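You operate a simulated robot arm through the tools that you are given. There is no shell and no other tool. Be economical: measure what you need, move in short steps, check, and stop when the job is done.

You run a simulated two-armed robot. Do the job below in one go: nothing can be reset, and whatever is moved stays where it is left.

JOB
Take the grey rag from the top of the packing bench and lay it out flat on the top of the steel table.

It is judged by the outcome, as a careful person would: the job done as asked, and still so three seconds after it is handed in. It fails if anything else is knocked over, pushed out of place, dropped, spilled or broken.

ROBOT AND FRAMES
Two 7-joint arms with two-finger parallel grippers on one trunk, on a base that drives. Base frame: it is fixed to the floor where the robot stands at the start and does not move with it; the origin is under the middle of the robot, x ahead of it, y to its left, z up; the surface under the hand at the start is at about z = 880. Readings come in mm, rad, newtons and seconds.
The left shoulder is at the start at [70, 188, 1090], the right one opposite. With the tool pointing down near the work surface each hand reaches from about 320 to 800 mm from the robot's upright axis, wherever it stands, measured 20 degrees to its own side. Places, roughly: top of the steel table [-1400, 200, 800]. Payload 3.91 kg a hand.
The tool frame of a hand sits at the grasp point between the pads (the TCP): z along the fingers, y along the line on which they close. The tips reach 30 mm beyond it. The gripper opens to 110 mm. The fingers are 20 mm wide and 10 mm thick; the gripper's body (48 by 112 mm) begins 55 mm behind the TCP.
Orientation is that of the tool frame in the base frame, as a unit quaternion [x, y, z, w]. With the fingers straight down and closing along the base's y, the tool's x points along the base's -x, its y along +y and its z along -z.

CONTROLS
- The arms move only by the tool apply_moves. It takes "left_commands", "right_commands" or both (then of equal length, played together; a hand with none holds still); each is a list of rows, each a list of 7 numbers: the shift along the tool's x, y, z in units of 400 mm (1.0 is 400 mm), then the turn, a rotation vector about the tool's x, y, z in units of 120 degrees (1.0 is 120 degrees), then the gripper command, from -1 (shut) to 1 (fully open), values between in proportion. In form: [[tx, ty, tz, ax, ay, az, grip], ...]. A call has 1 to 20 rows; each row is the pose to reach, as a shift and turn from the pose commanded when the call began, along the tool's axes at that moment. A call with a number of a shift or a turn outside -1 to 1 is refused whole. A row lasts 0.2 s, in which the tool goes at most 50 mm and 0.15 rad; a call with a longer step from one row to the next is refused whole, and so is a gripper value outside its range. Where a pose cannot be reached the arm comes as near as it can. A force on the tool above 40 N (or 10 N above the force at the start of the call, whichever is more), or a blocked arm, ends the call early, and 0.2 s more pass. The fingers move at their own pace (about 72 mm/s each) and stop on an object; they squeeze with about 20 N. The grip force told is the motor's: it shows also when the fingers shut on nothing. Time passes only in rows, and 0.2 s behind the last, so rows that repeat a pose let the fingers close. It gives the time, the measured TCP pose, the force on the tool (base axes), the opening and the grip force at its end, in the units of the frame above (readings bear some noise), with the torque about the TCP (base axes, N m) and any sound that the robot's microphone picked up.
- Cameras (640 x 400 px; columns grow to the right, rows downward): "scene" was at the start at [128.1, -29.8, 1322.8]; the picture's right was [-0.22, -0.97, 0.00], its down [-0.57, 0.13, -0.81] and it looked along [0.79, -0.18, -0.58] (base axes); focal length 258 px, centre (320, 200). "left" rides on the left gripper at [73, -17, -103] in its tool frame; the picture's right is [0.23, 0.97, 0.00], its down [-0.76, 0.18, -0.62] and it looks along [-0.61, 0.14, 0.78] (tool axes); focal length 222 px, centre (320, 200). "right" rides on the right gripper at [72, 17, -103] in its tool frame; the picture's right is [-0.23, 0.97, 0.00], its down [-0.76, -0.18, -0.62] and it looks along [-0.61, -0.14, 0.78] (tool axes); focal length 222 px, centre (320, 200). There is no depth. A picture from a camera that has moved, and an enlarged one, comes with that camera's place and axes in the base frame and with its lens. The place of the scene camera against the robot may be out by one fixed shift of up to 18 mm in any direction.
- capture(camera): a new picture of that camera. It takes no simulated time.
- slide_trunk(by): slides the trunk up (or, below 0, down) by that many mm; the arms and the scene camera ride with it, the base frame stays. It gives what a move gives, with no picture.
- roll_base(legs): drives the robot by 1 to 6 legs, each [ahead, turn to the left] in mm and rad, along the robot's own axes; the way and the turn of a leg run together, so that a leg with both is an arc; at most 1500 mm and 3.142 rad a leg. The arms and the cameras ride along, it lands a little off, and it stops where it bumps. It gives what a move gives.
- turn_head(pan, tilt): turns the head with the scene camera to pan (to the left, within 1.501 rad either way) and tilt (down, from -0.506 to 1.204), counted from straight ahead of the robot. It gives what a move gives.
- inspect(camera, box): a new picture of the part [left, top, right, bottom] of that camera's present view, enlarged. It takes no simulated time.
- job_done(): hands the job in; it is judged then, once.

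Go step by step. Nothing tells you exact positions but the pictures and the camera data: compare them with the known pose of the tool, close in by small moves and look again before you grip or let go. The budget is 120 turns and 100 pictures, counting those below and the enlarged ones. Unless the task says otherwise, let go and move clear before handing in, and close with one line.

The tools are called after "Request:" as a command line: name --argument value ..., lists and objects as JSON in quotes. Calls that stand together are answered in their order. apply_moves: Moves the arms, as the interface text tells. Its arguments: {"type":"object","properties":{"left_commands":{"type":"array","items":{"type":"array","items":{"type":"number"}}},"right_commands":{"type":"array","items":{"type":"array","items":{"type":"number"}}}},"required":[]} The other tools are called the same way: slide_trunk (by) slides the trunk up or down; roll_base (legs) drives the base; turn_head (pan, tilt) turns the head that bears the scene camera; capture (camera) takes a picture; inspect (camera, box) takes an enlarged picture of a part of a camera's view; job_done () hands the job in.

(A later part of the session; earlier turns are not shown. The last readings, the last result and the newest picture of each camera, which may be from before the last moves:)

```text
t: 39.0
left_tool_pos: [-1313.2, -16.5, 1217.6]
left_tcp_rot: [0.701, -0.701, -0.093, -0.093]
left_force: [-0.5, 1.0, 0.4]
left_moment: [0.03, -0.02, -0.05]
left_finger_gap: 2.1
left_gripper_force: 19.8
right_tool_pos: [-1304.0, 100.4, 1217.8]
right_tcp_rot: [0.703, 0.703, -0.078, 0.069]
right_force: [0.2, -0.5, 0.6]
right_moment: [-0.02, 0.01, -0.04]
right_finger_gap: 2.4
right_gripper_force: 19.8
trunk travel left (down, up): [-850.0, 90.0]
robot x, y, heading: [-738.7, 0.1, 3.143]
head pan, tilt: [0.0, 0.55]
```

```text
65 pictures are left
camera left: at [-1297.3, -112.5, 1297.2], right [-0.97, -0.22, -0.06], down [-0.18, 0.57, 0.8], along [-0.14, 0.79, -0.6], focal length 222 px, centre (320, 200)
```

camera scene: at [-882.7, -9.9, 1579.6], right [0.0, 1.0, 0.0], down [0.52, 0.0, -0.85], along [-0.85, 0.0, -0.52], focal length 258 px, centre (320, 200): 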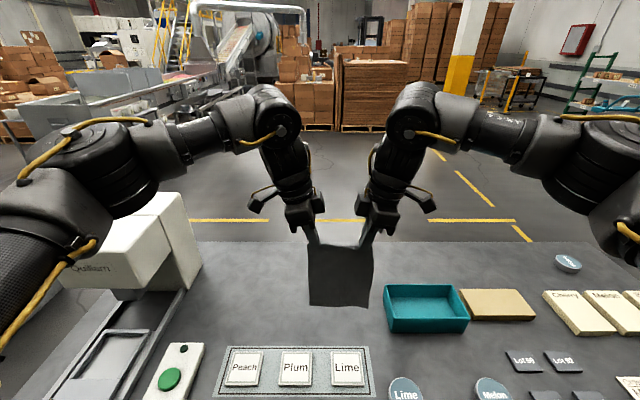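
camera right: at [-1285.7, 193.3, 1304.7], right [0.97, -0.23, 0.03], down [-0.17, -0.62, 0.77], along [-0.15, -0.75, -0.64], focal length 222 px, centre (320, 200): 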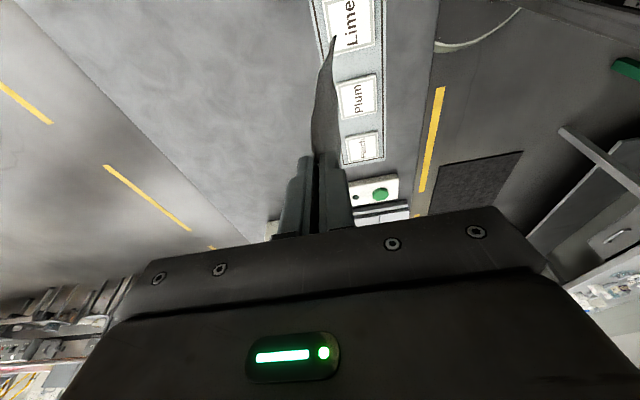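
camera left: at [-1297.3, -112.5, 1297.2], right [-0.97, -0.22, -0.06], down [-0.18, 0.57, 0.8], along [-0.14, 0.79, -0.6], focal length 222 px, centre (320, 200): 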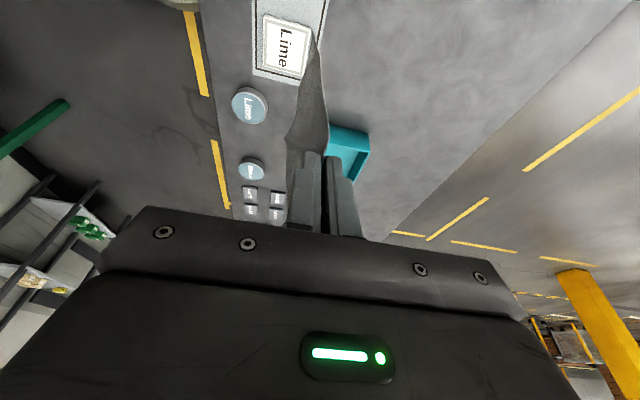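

The table between the label mat (ends x≈-1315), the tray (y≈215) and the sealer (y<-430) is clear. I'll drive ahead 150 mm, then extend both hands forward over the spot.

Request:
roll_base --legs '[[150, 0]]'

Request:
apply_moves --left_commands '[[-0.0065, 0.0546, -0.0242, 0, 0, 0, -1], [-0.013, 0.1092, -0.0483, 0, 0, 0, -1], [-0.0195, 0.1638, -0.0725, 0, 0, 0, -1], [-0.026, 0.2183, -0.0967, 0, 0, 0, -1], [-0.0325, 0.2729, -0.1208, 0, 0, 0, -1], [-0.039, 0.3275, -0.145, 0, 0, 0, -1], [-0.039, 0.3275, -0.145, 0, 0, 0, -1]]' --right_commands '[[-0.0052, -0.0546, -0.0244, 0, 0, 0, -1], [-0.0104, -0.1092, -0.0489, 0, 0, 0, -1], [-0.0156, -0.1638, -0.0733, 0, 0, 0, -1], [-0.0208, -0.2183, -0.0978, 0, 0, 0, -1], [-0.026, -0.2729, -0.1222, 0, 0, 0, -1], [-0.0312, -0.3275, -0.1467, 0, 0, 0, -1], [-0.0312, -0.3275, -0.1467, 0, 0, 0, -1]]'

Request:
capture --camera "scene"

```text
t: 40.2
left_tool_pos: [-1403.4, -16.4, 1217.5]
left_tcp_rot: [0.701, -0.7, -0.095, -0.093]
left_force: [-0.4, 1.1, 0.6]
left_moment: [0.06, -0.02, -0.04]
left_finger_gap: 2.4
left_gripper_force: 20.1
right_tool_pos: [-1393.3, 100.3, 1218.8]
right_tcp_rot: [0.704, 0.703, -0.079, 0.067]
right_force: [-1.1, -1.4, -0.8]
right_moment: [-0.02, -0.01, -0.03]
right_finger_gap: 2.4
right_gripper_force: 19.8
trunk travel left (down, up): [-850.0, 90.0]
robot x, y, heading: [-824.4, -1.3, 3.141]
head pan, tilt: [0.0, 0.55]
stopped in leg 1: the robot was blocked; the commanded pose is now the measured one
```

```text
t: 41.8
left_tool_pos: [-1513.0, -9.4, 1277.5]
left_tcp_rot: [-0.701, 0.701, 0.094, 0.091]
left_force: [0.5, 0.4, -0.1]
left_moment: [-0.04, -0.01, -0.04]
left_finger_gap: 2.2
left_gripper_force: 19.9
left hand out of reach, approached as far as the arm can: row 6, 7
right_tool_pos: [-1521.2, 103.9, 1281.8]
right_tcp_rot: [0.703, 0.703, -0.083, 0.068]
right_force: [0.6, 0.0, -0.8]
right_moment: [-0.05, 0.0, -0.04]
right_finger_gap: 2.4
right_gripper_force: 20.1
right hand out of reach, approached as far as the arm can: row 6
trunk travel left (down, up): [-850.0, 90.0]
robot x, y, heading: [-824.9, -1.2, 3.141]
head pan, tilt: [0.0, 0.55]
```

```text
64 pictures are left
camera scene: at [-972.2, -6.8, 1579.6], right [0.0, 1.0, 0.0], down [0.52, 0.0, -0.85], along [-0.85, 0.0, -0.52], focal length 258 px, centre (320, 200)
```

scene: 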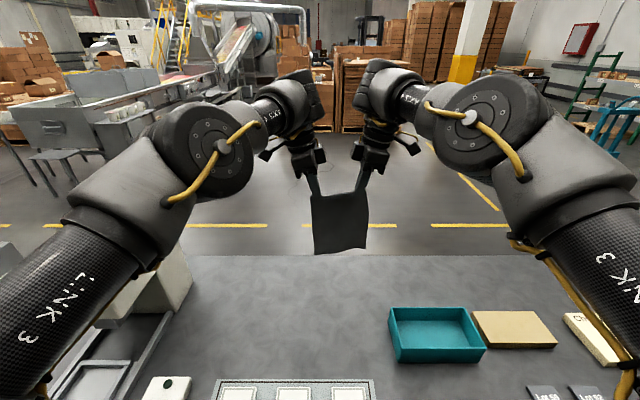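

The base touched the table edge and stopped, with nothing disturbed, and the arms reach only to about x=-1515 at this height. So I'll lay the rag the other way, with the free edge landing near and the hands going forward as they lower, and first bring the hands back to x≈-1380.

Request:
roll_base --legs '[[-8, 0]]'

Request:
apply_moves --left_commands '[[0, -0.055, 0, 0, 0, 0, -1], [0, -0.11, 0, 0, 0, 0, -1], [0, -0.165, 0, 0, 0, 0, -1], [0, -0.22, 0, 0, 0, 0, -1], [0, -0.275, 0, 0, 0, 0, -1], [0, -0.3325, 0, 0, 0, 0, -1], [0, -0.3325, 0, 0, 0, 0, -1]]' --right_commands '[[0, 0.0588, 0, 0, 0, 0, -1], [0, 0.1175, 0, 0, 0, 0, -1], [0, 0.1763, 0, 0, 0, 0, -1], [0, 0.235, 0, 0, 0, 0, -1], [0, 0.2938, 0, 0, 0, 0, -1], [0, 0.3525, 0, 0, 0, 0, -1], [0, 0.3525, 0, 0, 0, 0, -1]]'

```text
t: 42.5
left_tool_pos: [-1508.1, -14.0, 1274.5]
left_tcp_rot: [0.701, -0.701, -0.093, -0.094]
left_force: [0.1, -0.7, -0.1]
left_moment: [0.0, -0.03, -0.02]
left_finger_gap: 2.4
left_gripper_force: 20.4
right_tool_pos: [-1516.2, 100.5, 1280.5]
right_tcp_rot: [0.704, 0.702, -0.08, 0.069]
right_force: [-0.6, -0.9, -0.5]
right_moment: [0.02, 0.01, -0.03]
right_finger_gap: 2.3
right_gripper_force: 19.9
trunk travel left (down, up): [-850.0, 90.0]
robot x, y, heading: [-818.4, 0.6, 3.144]
head pan, tilt: [0.0, 0.55]
```

```text
t: 44.1
left_tool_pos: [-1372.7, -12.4, 1273.8]
left_tcp_rot: [-0.701, 0.701, 0.094, 0.092]
left_force: [-0.1, 0.2, -0.1]
left_moment: [-0.02, 0.02, -0.01]
left_finger_gap: 2.0
left_gripper_force: 19.5
right_tool_pos: [-1370.9, 98.7, 1279.4]
right_tcp_rot: [0.704, 0.702, -0.081, 0.068]
right_force: [-0.3, 0.9, 0.5]
right_moment: [0.0, -0.02, -0.05]
right_finger_gap: 2.4
right_gripper_force: 19.5
trunk travel left (down, up): [-850.0, 90.0]
robot x, y, heading: [-820.3, -0.8, 3.14]
head pan, tilt: [0.0, 0.55]
```

Now I'll lower the trunk 235 mm so the rag's free edge hovers just over the table.

Request:
slide_trunk --by -235

Request:
turn_head --pan 0 --tilt 0.7

Request:
capture --camera "scene"

Request:
capture --camera "left"

```text
t: 46.6
left_tool_pos: [-1373.2, -12.4, 1039.5]
left_tcp_rot: [0.701, -0.701, -0.095, -0.093]
left_force: [-0.1, 0.0, -0.2]
left_moment: [-0.02, -0.01, -0.02]
left_finger_gap: 2.0
left_gripper_force: 20.2
right_tool_pos: [-1369.9, 98.7, 1044.3]
right_tcp_rot: [0.703, 0.703, -0.081, 0.069]
right_force: [0.3, 0.8, 0.2]
right_moment: [0.03, 0.01, -0.05]
right_finger_gap: 2.4
right_gripper_force: 19.7
trunk travel left (down, up): [-615.0, 325.0]
robot x, y, heading: [-815.5, -1.0, 3.142]
head pan, tilt: [0.0, 0.55]
```

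```text
t: 47.3
left_tool_pos: [-1372.5, -11.7, 1039.7]
left_tcp_rot: [0.701, -0.701, -0.093, -0.092]
left_force: [-0.2, 0.9, -0.7]
left_moment: [-0.03, -0.03, -0.02]
left_finger_gap: 2.1
left_gripper_force: 19.8
right_tool_pos: [-1369.4, 99.7, 1044.5]
right_tcp_rot: [0.703, 0.703, -0.081, 0.068]
right_force: [0.6, -0.7, 0.3]
right_moment: [0.06, -0.01, 0.0]
right_finger_gap: 2.4
right_gripper_force: 18.9
trunk travel left (down, up): [-615.0, 325.0]
robot x, y, heading: [-818.4, -3.6, 3.14]
head pan, tilt: [0.0, 0.7]
```

```text
63 pictures are left
camera scene: at [-961.2, -10.4, 1331.3], right [0.0, 1.0, 0.0], down [0.64, 0.0, -0.77], along [-0.77, 0.0, -0.64], focal length 258 px, centre (320, 200)
```

scene: 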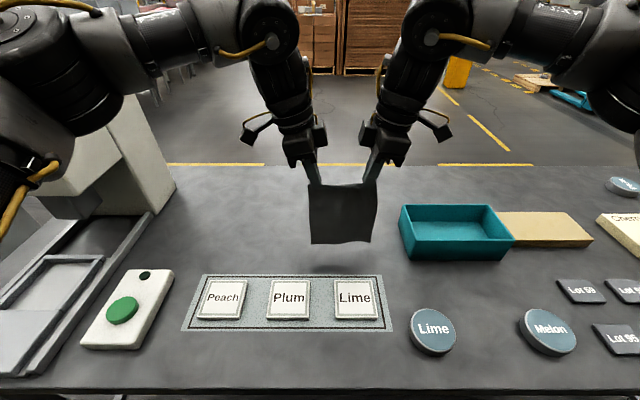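

```text
62 pictures are left
camera left: at [-1357.2, -109.2, 1119.2], right [-0.97, -0.22, -0.06], down [-0.18, 0.57, 0.8], along [-0.14, 0.79, -0.6], focal length 222 px, centre (320, 200)
```

left: 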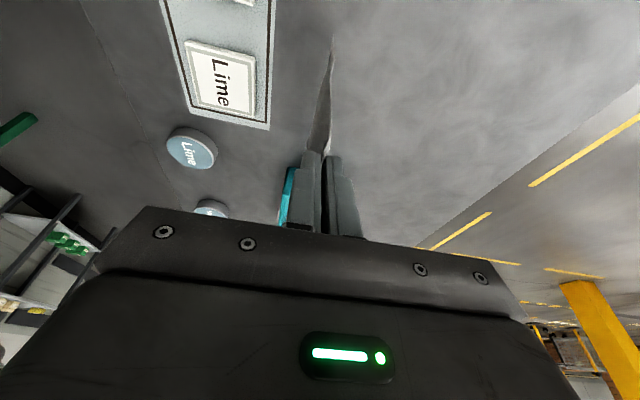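

The free edge hovers just past the label mat over clear table. I'll start laying: straight down 40 mm, then down and forward together, checking midway.

Request:
apply_moves --left_commands '[[0.0065, 0, 0.0242, 0, 0, 0, -1], [0.013, 0, 0.0483, 0, 0, 0, -1], [0.0195, 0, 0.0725, 0, 0, 0, -1], [0.026, 0, 0.0966, 0, 0, 0, -1], [0.0319, 0.025, 0.1183, 0, 0, 0, -1], [0.0377, 0.05, 0.1401, 0, 0, 0, -1], [0.0436, 0.075, 0.1618, 0, 0, 0, -1], [0.0494, 0.1, 0.1835, 0, 0, 0, -1], [0.0553, 0.125, 0.2053, 0, 0, 0, -1], [0.0611, 0.15, 0.227, 0, 0, 0, -1]]' --right_commands '[[0.0053, 0, 0.0251, 0, 0, 0, -1], [0.0107, 0, 0.0502, 0, 0, 0, -1], [0.016, 0, 0.0753, 0, 0, 0, -1], [0.0214, 0, 0.1004, 0, 0, 0, -1], [0.0262, -0.025, 0.123, 0, 0, 0, -1], [0.031, -0.05, 0.1456, 0, 0, 0, -1], [0.0358, -0.075, 0.1682, 0, 0, 0, -1], [0.0406, -0.1, 0.1908, 0, 0, 0, -1], [0.0454, -0.125, 0.2134, 0, 0, 0, -1], [0.0502, -0.15, 0.2359, 0, 0, 0, -1]]'

Request:
capture --camera "scene"

Request:
capture --camera "left"

```text
t: 49.5
left_tool_pos: [-1434.8, -11.6, 945.2]
left_tcp_rot: [0.701, -0.701, -0.094, -0.092]
left_force: [-1.0, -0.2, -0.1]
left_moment: [-0.02, 0.02, -0.05]
left_finger_gap: 2.0
left_gripper_force: 19.9
right_tool_pos: [-1432.4, 100.8, 947.8]
right_tcp_rot: [0.704, 0.702, -0.08, 0.068]
right_force: [0.5, -0.1, 0.2]
right_moment: [0.02, -0.03, -0.01]
right_finger_gap: 2.7
right_gripper_force: 20.2
trunk travel left (down, up): [-615.0, 325.0]
robot x, y, heading: [-817.3, 2.5, 3.143]
head pan, tilt: [0.0, 0.7]
```

```text
61 pictures are left
camera scene: at [-962.2, -10.3, 1331.1], right [0.0, 1.0, 0.0], down [0.64, 0.0, -0.76], along [-0.76, 0.0, -0.64], focal length 258 px, centre (320, 200)
```

scene: 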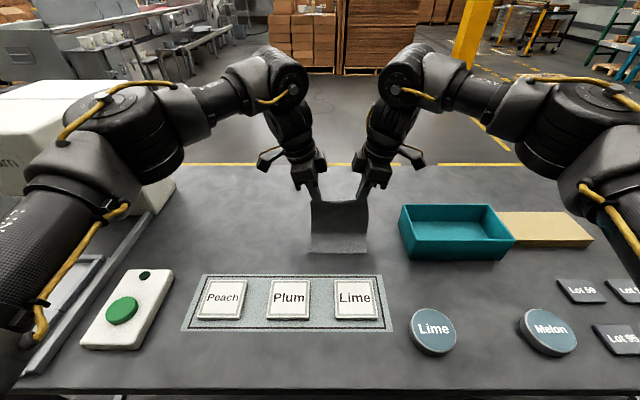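

```text
60 pictures are left
camera left: at [-1418.1, -107.8, 1024.4], right [-0.97, -0.22, -0.06], down [-0.18, 0.57, 0.8], along [-0.14, 0.79, -0.6], focal length 222 px, centre (320, 200)
```

left: 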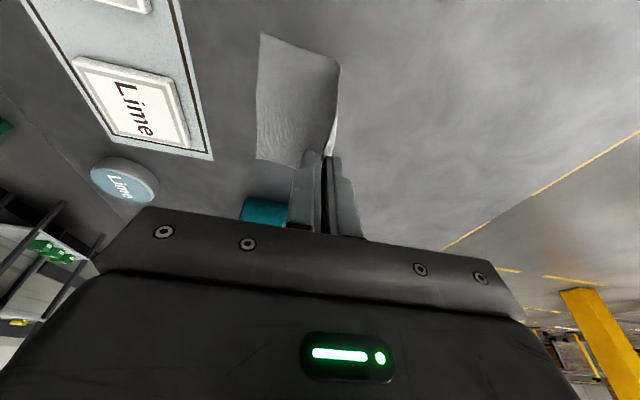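

The free edge has settled at about x=-1385 and the rag is laying out cleanly. I'll continue down and forward.

Request:
apply_moves --left_commands '[[0.0059, 0.025, 0.022, 0, 0, 0, -1], [0.0118, 0.05, 0.044, 0, 0, 0, -1], [0.0177, 0.075, 0.066, 0, 0, 0, -1], [0.0236, 0.1, 0.0879, 0, 0, 0, -1], [0.0295, 0.125, 0.1099, 0, 0, 0, -1], [0.0354, 0.15, 0.1319, 0, 0, 0, -1], [0.0413, 0.175, 0.1539, 0, 0, 0, -1], [0.0472, 0.2, 0.1758, 0, 0, 0, -1], [0.0531, 0.225, 0.1978, 0, 0, 0, -1], [0.059, 0.25, 0.2198, 0, 0, 0, -1], [0.059, 0.25, 0.2198, 0, 0, 0, -1]]' --right_commands '[[0.0048, -0.025, 0.0227, 0, 0, 0, -1], [0.0096, -0.05, 0.0454, 0, 0, 0, -1], [0.0144, -0.075, 0.0681, 0, 0, 0, -1], [0.0192, -0.1, 0.0908, 0, 0, 0, -1], [0.024, -0.125, 0.1135, 0, 0, 0, -1], [0.0288, -0.15, 0.1362, 0, 0, 0, -1], [0.0336, -0.175, 0.1589, 0, 0, 0, -1], [0.0384, -0.2, 0.1816, 0, 0, 0, -1], [0.0432, -0.225, 0.2043, 0, 0, 0, -1], [0.048, -0.25, 0.227, 0, 0, 0, -1], [0.048, -0.25, 0.227, 0, 0, 0, -1]]'

Request:
capture --camera "scene"

Request:
capture --camera "left"

Request:
capture --camera "right"

```text
t: 51.9
left_tool_pos: [-1526.1, -12.9, 859.9]
left_tcp_rot: [-0.7, 0.701, 0.095, 0.093]
left_force: [-0.5, 0.3, 0.0]
left_moment: [-0.01, 0.02, -0.02]
left_finger_gap: 2.2
left_gripper_force: 20.3
left hand out of reach, approached as far as the arm can: row 10, 11
right_tool_pos: [-1533.9, 97.4, 855.9]
right_tcp_rot: [0.703, 0.703, -0.081, 0.068]
right_force: [0.2, -0.5, 1.3]
right_moment: [-0.02, 0.02, -0.02]
right_finger_gap: 2.5
right_gripper_force: 19.7
trunk travel left (down, up): [-615.0, 325.0]
robot x, y, heading: [-818.1, -0.6, 3.136]
head pan, tilt: [0.0, 0.7]
```

```text
59 pictures are left
camera scene: at [-961.0, -10.1, 1331.3], right [0.0, 1.0, 0.0], down [0.64, 0.0, -0.76], along [-0.76, 0.0, -0.64], focal length 258 px, centre (320, 200)
```

scene: 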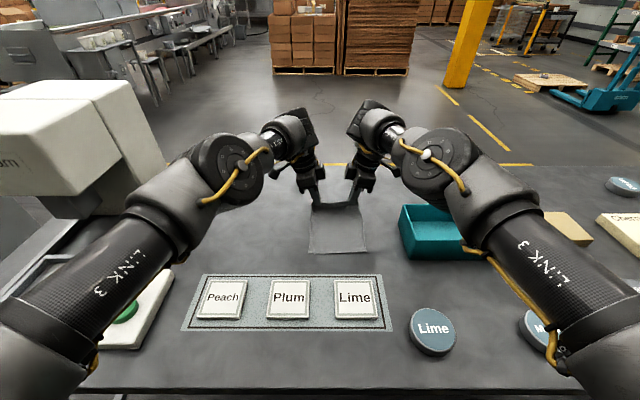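

```text
58 pictures are left
camera left: at [-1510.5, -108.5, 939.8], right [-0.97, -0.22, -0.06], down [-0.18, 0.57, 0.8], along [-0.14, 0.79, -0.6], focal length 222 px, centre (320, 200)
```

left: 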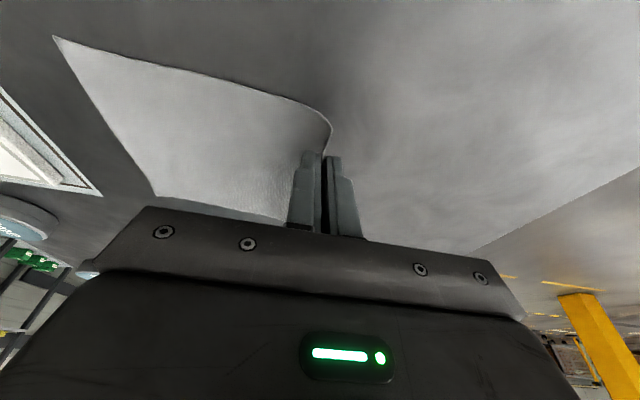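

```text
57 pictures are left
camera right: at [-1515.4, 191.6, 942.1], right [0.97, -0.23, 0.03], down [-0.17, -0.61, 0.77], along [-0.16, -0.76, -0.63], focal length 222 px, centre (320, 200)
```

right: 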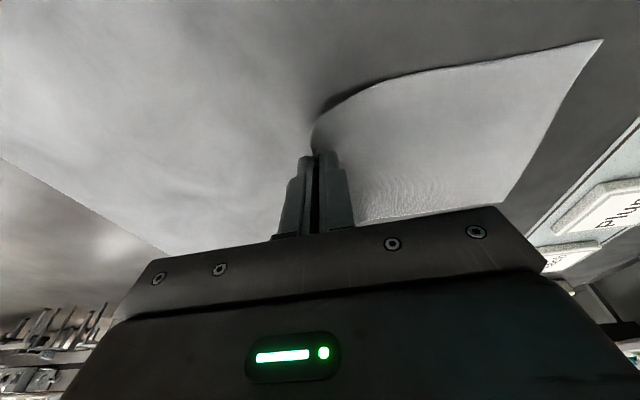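

The rag is nearly down, but the arms are at full reach with a little slack left. I'll pitch both hands 12° so the fingers point forward, gaining about 28 mm, while lowering close to the table.

Request:
apply_moves --left_commands '[[0, 0.005, 0, -0.05, 0, 0, -1], [0.002, 0.015, 0.008, -0.1, 0, 0, -1], [0.005, 0.035, 0.018, -0.1, 0, 0, -1], [0.0075, 0.052, 0.027, -0.1, 0, 0, -1], [0.0098, 0.0675, 0.0362, -0.1, 0, 0, -1], [0.0098, 0.0675, 0.0362, -0.1, 0, 0, -1]]' --right_commands '[[0, -0.005, 0, 0.05, 0, 0, -1], [0.002, -0.015, 0.01, 0.1, 0, 0, -1], [0.004, -0.035, 0.02, 0.1, 0, 0, -1], [0.006, -0.055, 0.03, 0.1, 0, 0, -1], [0.0083, -0.0725, 0.0391, 0.1, 0, 0, -1], [0.0083, -0.0725, 0.0391, 0.1, 0, 0, -1]]'

Request:
capture --camera "left"

Request:
capture --camera "right"

Request:
inspect --camera "scene" --box '[250, 130, 410, 270]'

```text
t: 53.3
left_tool_pos: [-1553.7, -12.1, 845.1]
left_tcp_rot: [0.707, -0.687, -0.167, -0.019]
left_force: [-0.5, -0.7, 0.0]
left_moment: [-0.03, 0.02, -0.01]
left_finger_gap: 2.2
left_gripper_force: 20.1
right_tool_pos: [-1563.3, 100.0, 841.1]
right_tcp_rot: [0.706, 0.691, -0.154, -0.006]
right_force: [0.5, -0.3, 0.6]
right_moment: [-0.02, -0.01, -0.01]
right_finger_gap: 2.2
right_gripper_force: 20.2
trunk travel left (down, up): [-615.0, 325.0]
robot x, y, heading: [-822.3, -0.5, 3.143]
head pan, tilt: [0.0, 0.7]
```

```text
56 pictures are left
camera left: at [-1516.5, -107.5, 919.1], right [-0.95, -0.27, 0.14], down [-0.04, 0.57, 0.82], along [-0.3, 0.78, -0.55], focal length 222 px, centre (320, 200)
```

left: 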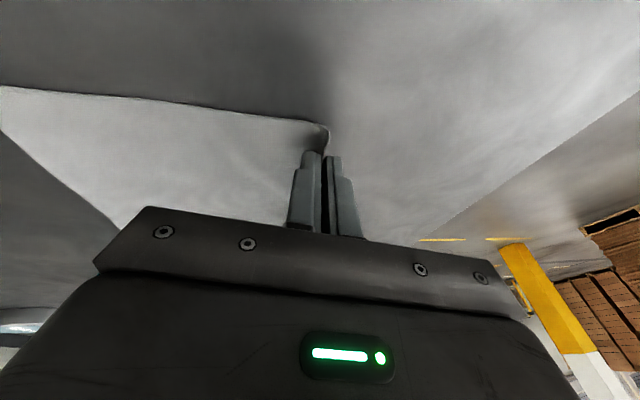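

```text
55 pictures are left
camera right: at [-1522.9, 191.8, 922.4], right [0.95, -0.27, -0.17], down [-0.03, -0.61, 0.79], along [-0.31, -0.75, -0.59], focal length 222 px, centre (320, 200)
```

right: 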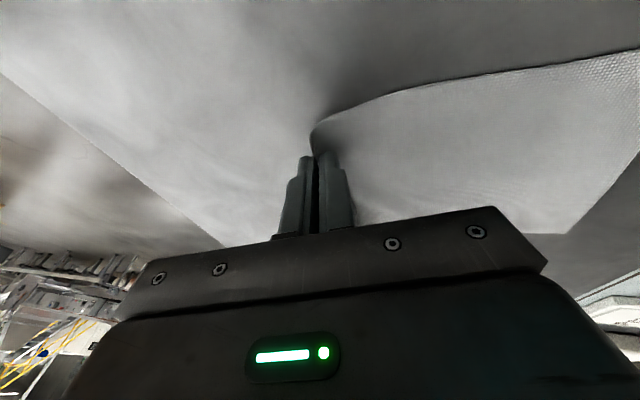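

```text
2.86 times, centred on (330, 200) of scene
camera zoom: at [-961.0, -10.1, 1331.3], right [0.0, 1.0, 0.0], down [0.64, 0.0, -0.76], along [-0.76, 0.0, -0.64], focal length 738 px, centre (291, 200)
```

zoom: 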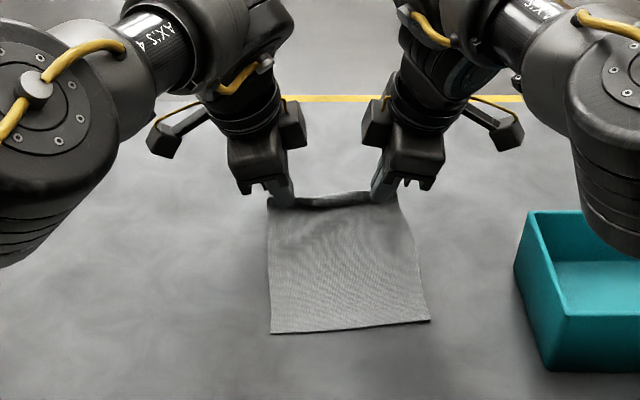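

Only the held far strip stands up now. I'll lower the last few millimetres with a slight forward pull, then open both grippers a little.

Request:
apply_moves --left_commands '[[0.002, 0.005, 0.0085, 0, 0, 0, -1], [0.004, 0.01, 0.017, 0, 0, 0, -1], [0.0059, 0.015, 0.0253, 0, 0, 0, -1], [0.0059, 0.015, 0.0253, 0, 0, 0, -1]]' --right_commands '[[0.001, -0.0007, 0.005, 0, 0, 0, -1], [0.002, -0.0014, 0.01, 0, 0, 0, -1], [0.003, -0.002, 0.0153, 0, 0, 0, -1], [0.003, -0.002, 0.0153, 0, 0, 0, -1]]'

Request:
capture --camera "left"

```text
t: 54.3
left_tool_pos: [-1563.1, -13.2, 836.3]
left_tcp_rot: [0.707, -0.687, -0.165, -0.018]
left_force: [0.9, -0.6, 0.1]
left_moment: [0.02, 0.04, 0.03]
left_finger_gap: 2.1
left_gripper_force: 19.7
right_tool_pos: [-1565.7, 99.7, 836.1]
right_tcp_rot: [0.706, 0.691, -0.153, -0.005]
right_force: [-0.7, 0.0, -0.4]
right_moment: [0.0, -0.01, 0.01]
right_finger_gap: 2.3
right_gripper_force: 20.2
trunk travel left (down, up): [-615.0, 325.0]
robot x, y, heading: [-819.7, -1.1, 3.141]
head pan, tilt: [0.0, 0.7]
```

```text
53 pictures are left
camera left: at [-1524.8, -107.4, 909.7], right [-0.95, -0.27, 0.14], down [-0.04, 0.57, 0.82], along [-0.3, 0.78, -0.55], focal length 222 px, centre (320, 200)
```

left: 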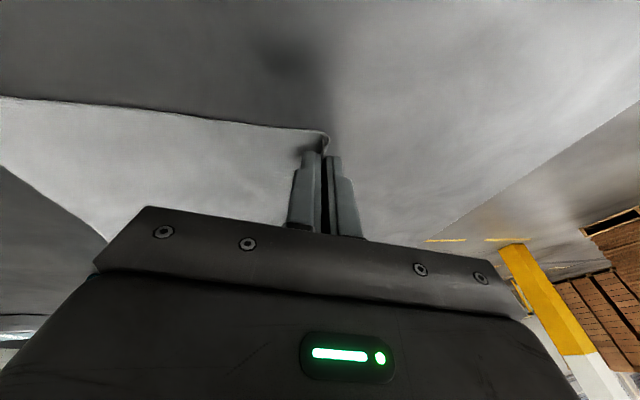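

The rag is now down to the table. I'll open both grippers to about 30 mm and look.

Request:
apply_moves --left_commands '[[0, 0, 0, 0, 0, 0, -0.7], [0, 0, 0, 0, 0, 0, -0.45], [0, 0, 0, 0, 0, 0, -0.45]]' --right_commands '[[0, 0, 0, 0, 0, 0, -0.7], [0, 0, 0, 0, 0, 0, -0.45], [0, 0, 0, 0, 0, 0, -0.45]]'

Request:
capture --camera "left"

Request:
capture --camera "right"

Request:
inspect --camera "scene" --box '[250, 130, 410, 270]'

```text
t: 55.1
left_tool_pos: [-1561.8, -12.4, 837.7]
left_tcp_rot: [0.706, -0.688, -0.168, -0.018]
left_force: [-0.5, 1.8, 3.9]
left_moment: [-0.01, -0.02, 0.0]
left_finger_gap: 29.7
left_gripper_force: 0.1
right_tool_pos: [-1563.6, 98.1, 837.5]
right_tcp_rot: [0.707, 0.69, -0.155, -0.006]
right_force: [-0.8, -0.1, 2.2]
right_moment: [0.01, -0.01, 0.01]
right_finger_gap: 30.3
right_gripper_force: 0.0
trunk travel left (down, up): [-615.0, 325.0]
robot x, y, heading: [-817.1, -4.2, 3.142]
head pan, tilt: [0.0, 0.7]
```

```text
52 pictures are left
camera left: at [-1524.5, -107.4, 910.8], right [-0.95, -0.27, 0.14], down [-0.04, 0.57, 0.82], along [-0.3, 0.78, -0.55], focal length 222 px, centre (320, 200)
```

left: 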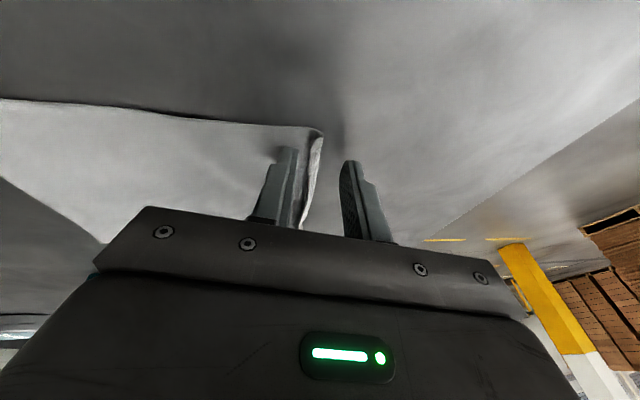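

```text
51 pictures are left
camera right: at [-1524.6, 191.2, 916.5], right [0.95, -0.27, -0.17], down [-0.03, -0.61, 0.79], along [-0.31, -0.75, -0.59], focal length 222 px, centre (320, 200)
```

right: 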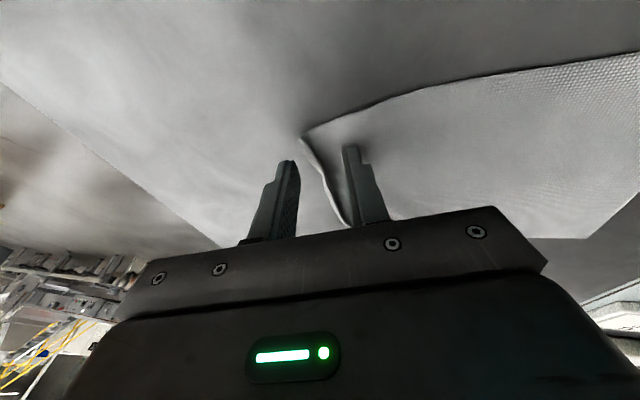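

```text
2.86 times, centred on (330, 200) of scene
camera zoom: at [-960.3, -10.4, 1331.4], right [0.0, 1.0, 0.0], down [0.64, 0.0, -0.77], along [-0.77, 0.0, -0.64], focal length 738 px, centre (291, 200)
```

zoom: 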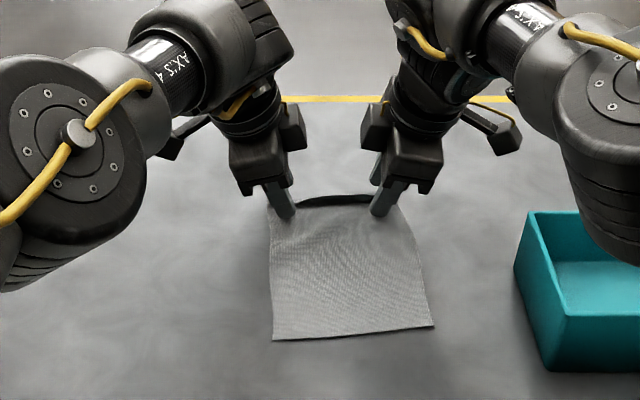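

The rag has been let go and its far edge looks nearly flat. I'll lift both hands straight up to see.

Request:
apply_moves --left_commands '[[-0.0065, 0.005, -0.0236, 0, 0, 0, -0.45], [-0.013, 0.01, -0.0472, 0, 0, 0, -0.45], [-0.026, 0.02, -0.0945, 0, 0, 0, -0.45], [-0.039, 0.03, -0.142, 0, 0, 0, -0.45], [-0.052, 0.0406, -0.189, 0, 0, 0, -0.45]]' --right_commands '[[-0.005, -0.005, -0.0239, 0, 0, 0, -0.45], [-0.01, -0.01, -0.0478, 0, 0, 0, -0.45], [-0.02, -0.02, -0.0955, 0, 0, 0, -0.45], [-0.03, -0.03, -0.143, 0, 0, 0, -0.45], [-0.04, -0.04, -0.191, 0, 0, 0, -0.45]]'

Request:
capture --camera "left"

Request:
capture --camera "right"

Request:
inspect --camera "scene" --box '[250, 130, 410, 270]'

```text
t: 56.3
left_tool_pos: [-1561.2, -11.8, 917.6]
left_tcp_rot: [0.706, -0.688, -0.168, -0.018]
left_force: [0.8, -0.6, -0.4]
left_moment: [0.01, 0.02, 0.0]
left_finger_gap: 30.3
left_gripper_force: 0.2
right_tool_pos: [-1561.5, 97.8, 917.0]
right_tcp_rot: [0.707, 0.691, -0.154, -0.006]
right_force: [-0.2, -0.2, -0.8]
right_moment: [0.0, 0.02, 0.0]
right_finger_gap: 30.3
right_gripper_force: 0.1
trunk travel left (down, up): [-615.0, 325.0]
robot x, y, heading: [-818.9, -1.4, 3.143]
head pan, tilt: [0.0, 0.7]
```

```text
49 pictures are left
camera left: at [-1523.1, -105.9, 991.4], right [-0.95, -0.27, 0.14], down [-0.04, 0.57, 0.82], along [-0.3, 0.78, -0.55], focal length 222 px, centre (320, 200)
```

left: 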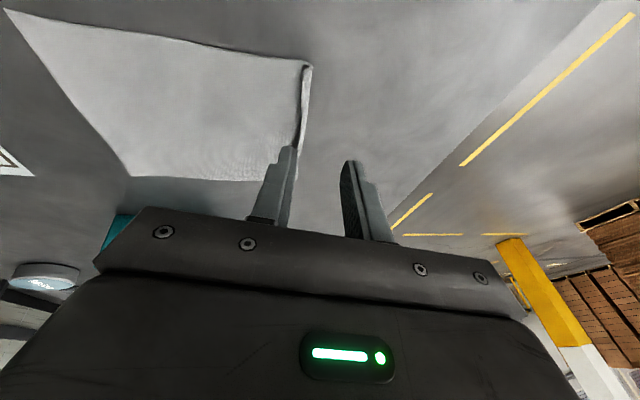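

```text
48 pictures are left
camera right: at [-1522.1, 189.9, 996.2], right [0.95, -0.27, -0.17], down [-0.03, -0.61, 0.79], along [-0.31, -0.75, -0.59], focal length 222 px, centre (320, 200)
```

right: 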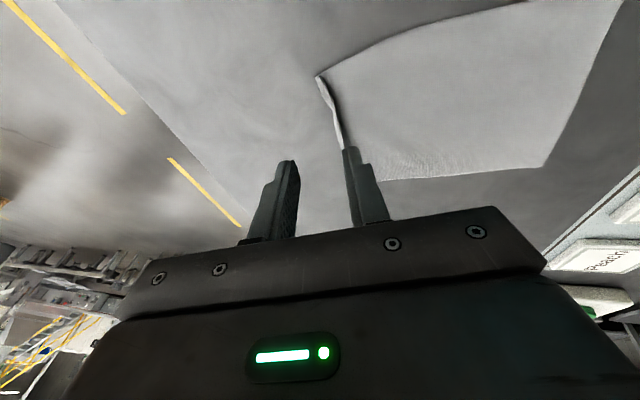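

```text
2.86 times, centred on (330, 200) of scene
camera zoom: at [-960.1, -10.3, 1331.3], right [0.0, 1.0, 0.0], down [0.64, 0.0, -0.77], along [-0.77, 0.0, -0.64], focal length 738 px, centre (291, 200)
```

zoom: 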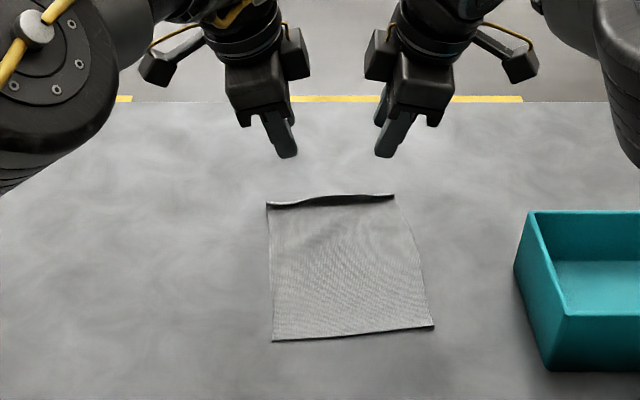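

A narrow strip along the far edge stands up. I'll look closer to see which way it leans.

Request:
inspect --camera "left" --box '[240, 30, 400, 180]'

Request:
inspect --camera "scene" --box '[300, 180, 370, 220]'

```text
2.67 times, centred on (320, 105) of left
camera zoom: at [-1523.1, -105.9, 991.4], right [-0.95, -0.27, 0.14], down [-0.04, 0.57, 0.82], along [-0.3, 0.78, -0.55], focal length 592 px, centre (320, 453)
```

zoom: 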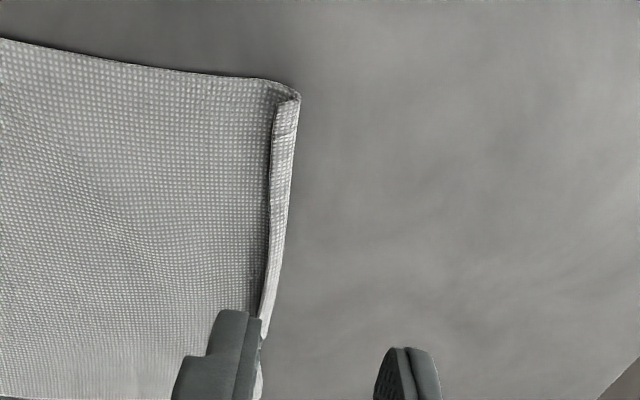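

```text
9.14 times, centred on (335, 200) of scene
camera zoom: at [-960.1, -10.3, 1331.3], right [0.0, 1.0, 0.0], down [0.64, 0.0, -0.77], along [-0.77, 0.0, -0.64], focal length 2362 px, centre (183, 200)
```

zoom: 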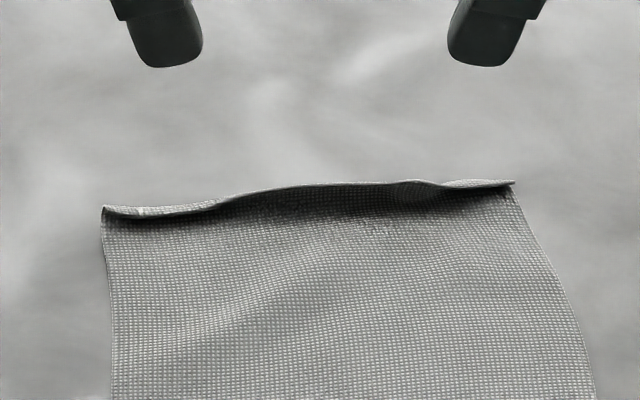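

The strip is curled up and back, about 10 mm high. To smooth it with upright fingers I'll first bring the rag closer: shut the fingers, straighten the hands, and move back above its near edge.

Request:
apply_moves --left_commands '[[0, -0.055, -0.011, 0.025, 0, 0, -1], [0, -0.11, -0.023, 0.05, 0, 0, -1], [0, -0.165, -0.034, 0.075, 0, 0, -1], [0, -0.22, -0.045, 0.1, 0, 0, -1], [0, -0.275, -0.057, 0.1, 0, 0, -1], [0, -0.3325, -0.068, 0.1, 0, 0, -1], [0, -0.3325, -0.068, 0.1, 0, 0, -1]]' --right_commands '[[0, 0.055, -0.011, -0.025, 0, 0, -1], [0, 0.11, -0.023, -0.05, 0, 0, -1], [0, 0.165, -0.034, -0.075, 0, 0, -1], [0, 0.22, -0.045, -0.1, 0, 0, -1], [0, 0.275, -0.057, -0.1, 0, 0, -1], [0, 0.3325, -0.068, -0.1, 0, 0, -1], [0, 0.3325, -0.068, -0.1, 0, 0, -1]]'

Request:
capture --camera "scene"

Request:
capture --camera "left"

```text
t: 57.9
left_tool_pos: [-1429.7, -11.4, 914.9]
left_tcp_rot: [0.701, -0.701, -0.094, -0.092]
left_force: [1.2, 0.2, -0.1]
left_moment: [-0.01, -0.02, -0.01]
left_finger_gap: 0.0
left_gripper_force: 19.9
right_tool_pos: [-1428.2, 100.1, 910.1]
right_tcp_rot: [0.704, 0.702, -0.081, 0.069]
right_force: [-0.4, -0.1, 0.1]
right_moment: [-0.01, -0.02, -0.01]
right_finger_gap: 0.0
right_gripper_force: 20.4
trunk travel left (down, up): [-615.0, 325.0]
robot x, y, heading: [-816.8, 2.2, 3.149]
head pan, tilt: [0.0, 0.7]
```

```text
44 pictures are left
camera scene: at [-961.8, -10.2, 1331.1], right [0.0, 1.0, 0.0], down [0.64, 0.0, -0.76], along [-0.76, 0.0, -0.64], focal length 258 px, centre (320, 200)
```

scene: 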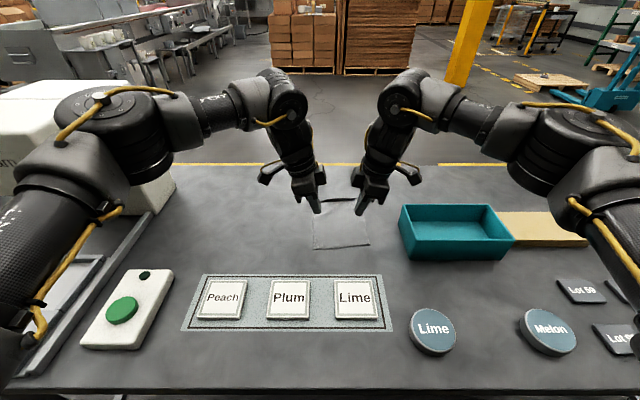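

```text
43 pictures are left
camera left: at [-1412.8, -108.6, 994.5], right [-0.97, -0.22, -0.06], down [-0.18, 0.57, 0.8], along [-0.14, 0.79, -0.6], focal length 222 px, centre (320, 200)
```

left: 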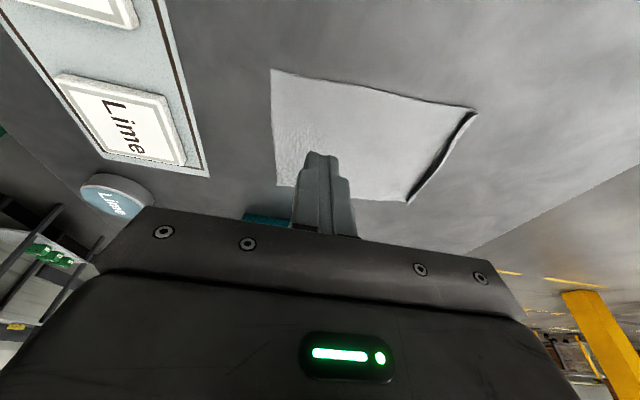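

I have the rag's corners: near (-1380, -15) and (-1394, 136), crease at x≈-1570. I'll lower both closed fingers onto the rag near its near edge.

Request:
apply_moves --left_commands '[[0.008, -0.0125, 0.049, 0, 0, 0, -1], [0.016, -0.025, 0.098, 0, 0, 0, -1], [0.024, -0.0375, 0.147, 0, 0, 0, -1], [0.032, -0.05, 0.196, 0, 0, 0, -1], [0.0332, -0.05, 0.201, 0, 0, 0, -1], [0.0345, -0.05, 0.2055, 0, 0, 0, -1], [0.0345, -0.05, 0.2055, 0, 0, 0, -1]]' --right_commands '[[0.0096, 0.0125, 0.045, 0, 0, 0, -1], [0.0192, 0.025, 0.09, 0, 0, 0, -1], [0.0289, 0.0375, 0.136, 0, 0, 0, -1], [0.0385, 0.05, 0.181, 0, 0, 0, -1], [0.0395, 0.05, 0.186, 0, 0, 0, -1], [0.0405, 0.05, 0.1907, 0, 0, 0, -1], [0.0405, 0.05, 0.1907, 0, 0, 0, -1]]'

```text
t: 59.5
left_tool_pos: [-1406.3, -2.6, 832.5]
left_tcp_rot: [-0.7, 0.702, 0.095, 0.092]
left_force: [-2.4, -0.4, 13.5]
left_moment: [-0.03, 0.06, 0.0]
left_finger_gap: 0.3
left_gripper_force: 20.0
right_tool_pos: [-1409.1, 99.3, 835.6]
right_tcp_rot: [0.703, 0.703, -0.081, 0.068]
right_force: [0.3, -0.2, 0.0]
right_moment: [0.01, 0.01, -0.03]
right_finger_gap: 0.1
right_gripper_force: 20.1
trunk travel left (down, up): [-615.0, 325.0]
robot x, y, heading: [-821.8, 3.6, 3.142]
head pan, tilt: [0.0, 0.7]
```

The left hand presses with 13 N; the right needs 4 mm more. Then both pull the rag back about 35 mm together.

Request:
apply_moves --left_commands '[[0, 0, 0, 0, 0, 0, -1], [0, 0, 0, 0, 0, 0, -1], [0, -0.0219, 0, 0, 0, 0, -1], [0, -0.0437, 0, 0, 0, 0, -1], [0, -0.0656, 0, 0, 0, 0, -1], [0, -0.0875, 0, 0, 0, 0, -1], [0, -0.0875, 0, 0, 0, 0, -1]]' --right_commands '[[0.0013, 0, 0.006, 0, 0, 0, -1], [0.0024, 0, 0.0112, 0, 0, 0, -1], [0.0024, 0.0219, 0.0112, 0, 0, 0, -1], [0.0024, 0.0437, 0.0112, 0, 0, 0, -1], [0.0024, 0.0656, 0.0112, 0, 0, 0, -1], [0.0024, 0.0875, 0.0112, 0, 0, 0, -1], [0.0024, 0.0875, 0.0112, 0, 0, 0, -1]]'

Request:
capture --camera "scene"

Request:
capture --camera "left"

```text
t: 60.7
left_tool_pos: [-1380.3, -3.8, 833.0]
left_tcp_rot: [-0.7, 0.702, 0.095, 0.092]
left_force: [0.4, -1.0, 8.5]
left_moment: [-0.06, -0.05, -0.03]
left_finger_gap: 0.1
left_gripper_force: 19.9
right_tool_pos: [-1384.4, 96.4, 832.5]
right_tcp_rot: [0.703, 0.703, -0.087, 0.066]
right_force: [3.4, -0.4, 15.4]
right_moment: [0.03, -0.23, -0.05]
right_finger_gap: 0.0
right_gripper_force: 20.0
trunk travel left (down, up): [-615.0, 325.0]
robot x, y, heading: [-817.3, -2.1, 3.139]
head pan, tilt: [0.0, 0.7]
stopped in row 6 (right hand): the force on the tool passed its limit at 42 N (the readings are from after the stop); the commanded pose is now the measured one
```

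```text
42 pictures are left
camera scene: at [-958.7, -10.5, 1331.3], right [0.0, 1.0, 0.0], down [0.64, 0.0, -0.77], along [-0.77, 0.0, -0.64], focal length 258 px, centre (320, 200)
```

scene: 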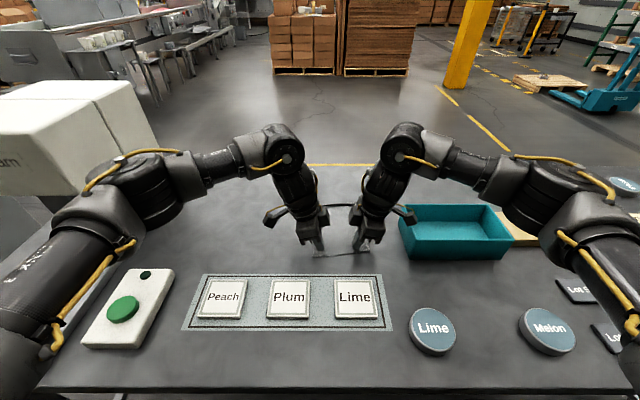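

```text
41 pictures are left
camera left: at [-1363.6, -100.9, 912.5], right [-0.97, -0.22, -0.05], down [-0.17, 0.57, 0.8], along [-0.14, 0.79, -0.6], focal length 222 px, centre (320, 200)
```

left: 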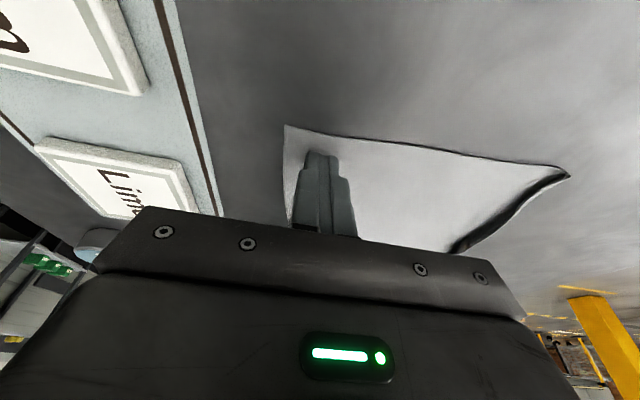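

The rag moved back about 25 mm and lies flat but for the far curl. While the left hand holds the near edge, I'll lift the right hand and place it just behind the curl.

Request:
apply_moves --right_commands '[[-0.0104, 0, -0.049, 0, 0, 0, -1], [-0.0208, -0.05, -0.098, 0.05, 0, 0, -1], [-0.0208, -0.12, -0.098, 0.1, 0, 0, -1], [-0.0208, -0.19, -0.098, 0.1, 0, 0, -1], [-0.0208, -0.26, -0.098, 0.1, 0, 0, -1], [-0.0208, -0.315, -0.098, 0.1, 0, 0, -1], [-0.0104, -0.315, -0.049, 0.1, 0, 0, -1], [-0.0018, -0.315, -0.0085, 0.1, 0, 0, -1], [-0.0018, -0.315, -0.0085, 0.1, 0, 0, -1]]'

Request:
capture --camera "right"

Request:
inspect --camera "scene" --box '[270, 160, 430, 280]'

```text
t: 62.7
left_tool_pos: [-1381.1, -4.4, 832.3]
left_tcp_rot: [-0.7, 0.702, 0.094, 0.091]
left_force: [-4.7, -0.1, 27.1]
left_moment: [-0.04, 0.12, -0.01]
left_finger_gap: 0.1
left_gripper_force: 19.9
right_tool_pos: [-1510.9, 98.7, 837.0]
right_tcp_rot: [0.706, 0.69, -0.159, -0.008]
right_force: [-1.3, 0.1, 0.1]
right_moment: [0.02, 0.0, 0.01]
right_finger_gap: 0.1
right_gripper_force: 20.1
trunk travel left (down, up): [-615.0, 325.0]
robot x, y, heading: [-816.5, 2.0, 3.14]
head pan, tilt: [0.0, 0.7]
```

```text
40 pictures are left
camera right: at [-1470.9, 190.6, 915.9], right [0.95, -0.27, -0.17], down [-0.02, -0.61, 0.8], along [-0.32, -0.75, -0.58], focal length 222 px, centre (320, 200)
```

right: 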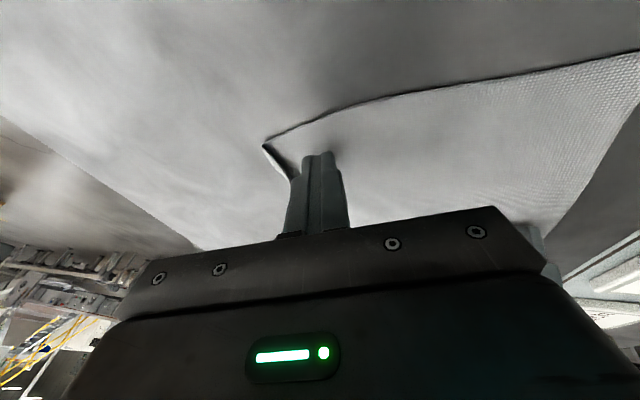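

```text
3.33 times, centred on (350, 220) of scene
camera zoom: at [-958.7, -10.2, 1331.6], right [0.0, 1.0, 0.0], down [0.64, 0.0, -0.77], along [-0.77, 0.0, -0.64], focal length 861 px, centre (220, 133)
```

zoom: 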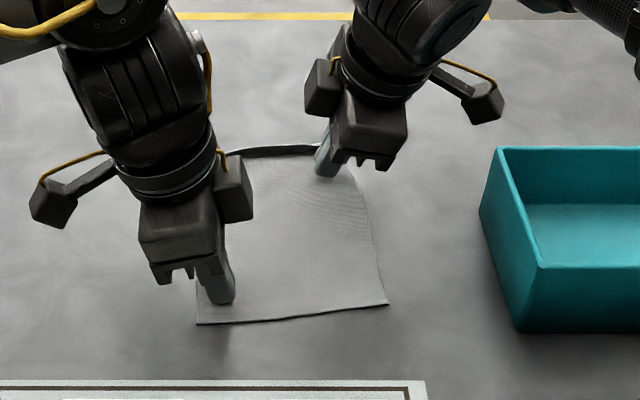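

The right finger is right behind the curl and the left holds firmly. I'll touch down lightly and sweep forward 55–60 mm.

Request:
apply_moves --right_commands '[[0.0023, 0.0023, 0.0107, 0, 0, 0, -1], [0.0023, 0.0023, 0.0107, 0, 0, 0, -1], [0.0023, -0.0222, 0.0157, 0, 0, 0, -1], [0.0023, -0.0466, 0.0207, 0, 0, 0, -1], [0.0023, -0.071, 0.0257, 0, 0, 0, -1], [0.0023, -0.0955, 0.0307, 0, 0, 0, -1], [0.0023, -0.12, 0.0357, 0, 0, 0, -1], [0.0023, -0.1444, 0.0407, 0, 0, 0, -1]]'

Request:
capture --camera "right"

Request:
inspect --camera "scene" --box '[270, 160, 430, 280]'

```text
t: 64.5
left_tool_pos: [-1376.8, -5.1, 833.1]
left_tcp_rot: [-0.701, 0.701, 0.094, 0.092]
left_force: [-0.3, -0.1, 19.0]
left_moment: [0.0, -0.01, 0.04]
left_finger_gap: 0.1
left_gripper_force: 20.3
right_tool_pos: [-1562.9, 94.3, 832.7]
right_tcp_rot: [0.709, 0.685, -0.168, -0.01]
right_force: [3.8, -2.2, 14.8]
right_moment: [-0.04, -0.11, -0.01]
right_finger_gap: 0.0
right_gripper_force: 20.2
right hand out of reach, approached as far as the arm can: row 7, 8
trunk travel left (down, up): [-615.0, 325.0]
robot x, y, heading: [-818.0, 0.7, 3.139]
head pan, tilt: [0.0, 0.7]
```

```text
38 pictures are left
camera right: at [-1521.3, 186.9, 910.7], right [0.94, -0.28, -0.19], down [-0.02, -0.6, 0.8], along [-0.34, -0.75, -0.57], focal length 222 px, centre (320, 200)
```

right: 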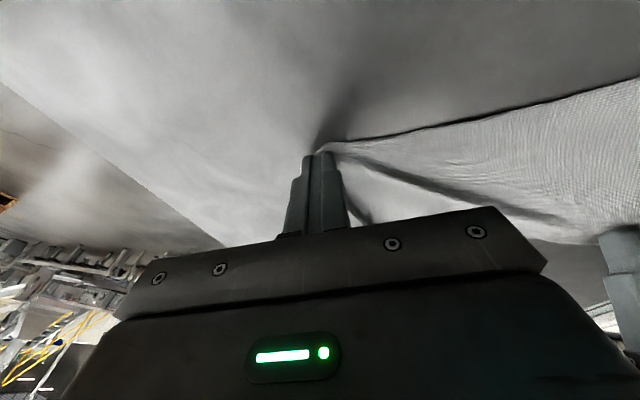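

```text
3.33 times, centred on (350, 220) of scene
camera zoom: at [-956.2, -10.9, 1331.8], right [0.0, 1.0, 0.0], down [0.64, 0.0, -0.77], along [-0.77, 0.0, -0.64], focal length 861 px, centre (220, 133)
```

zoom: 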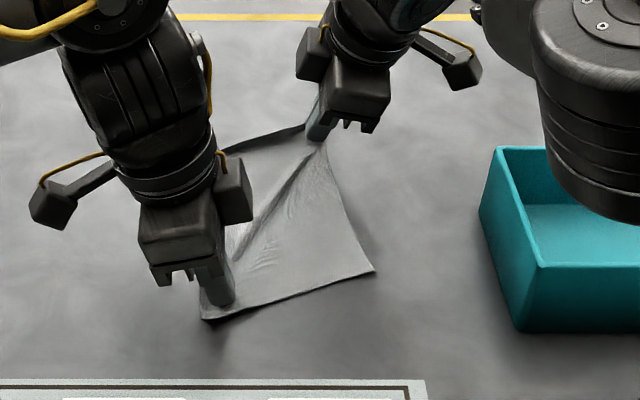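

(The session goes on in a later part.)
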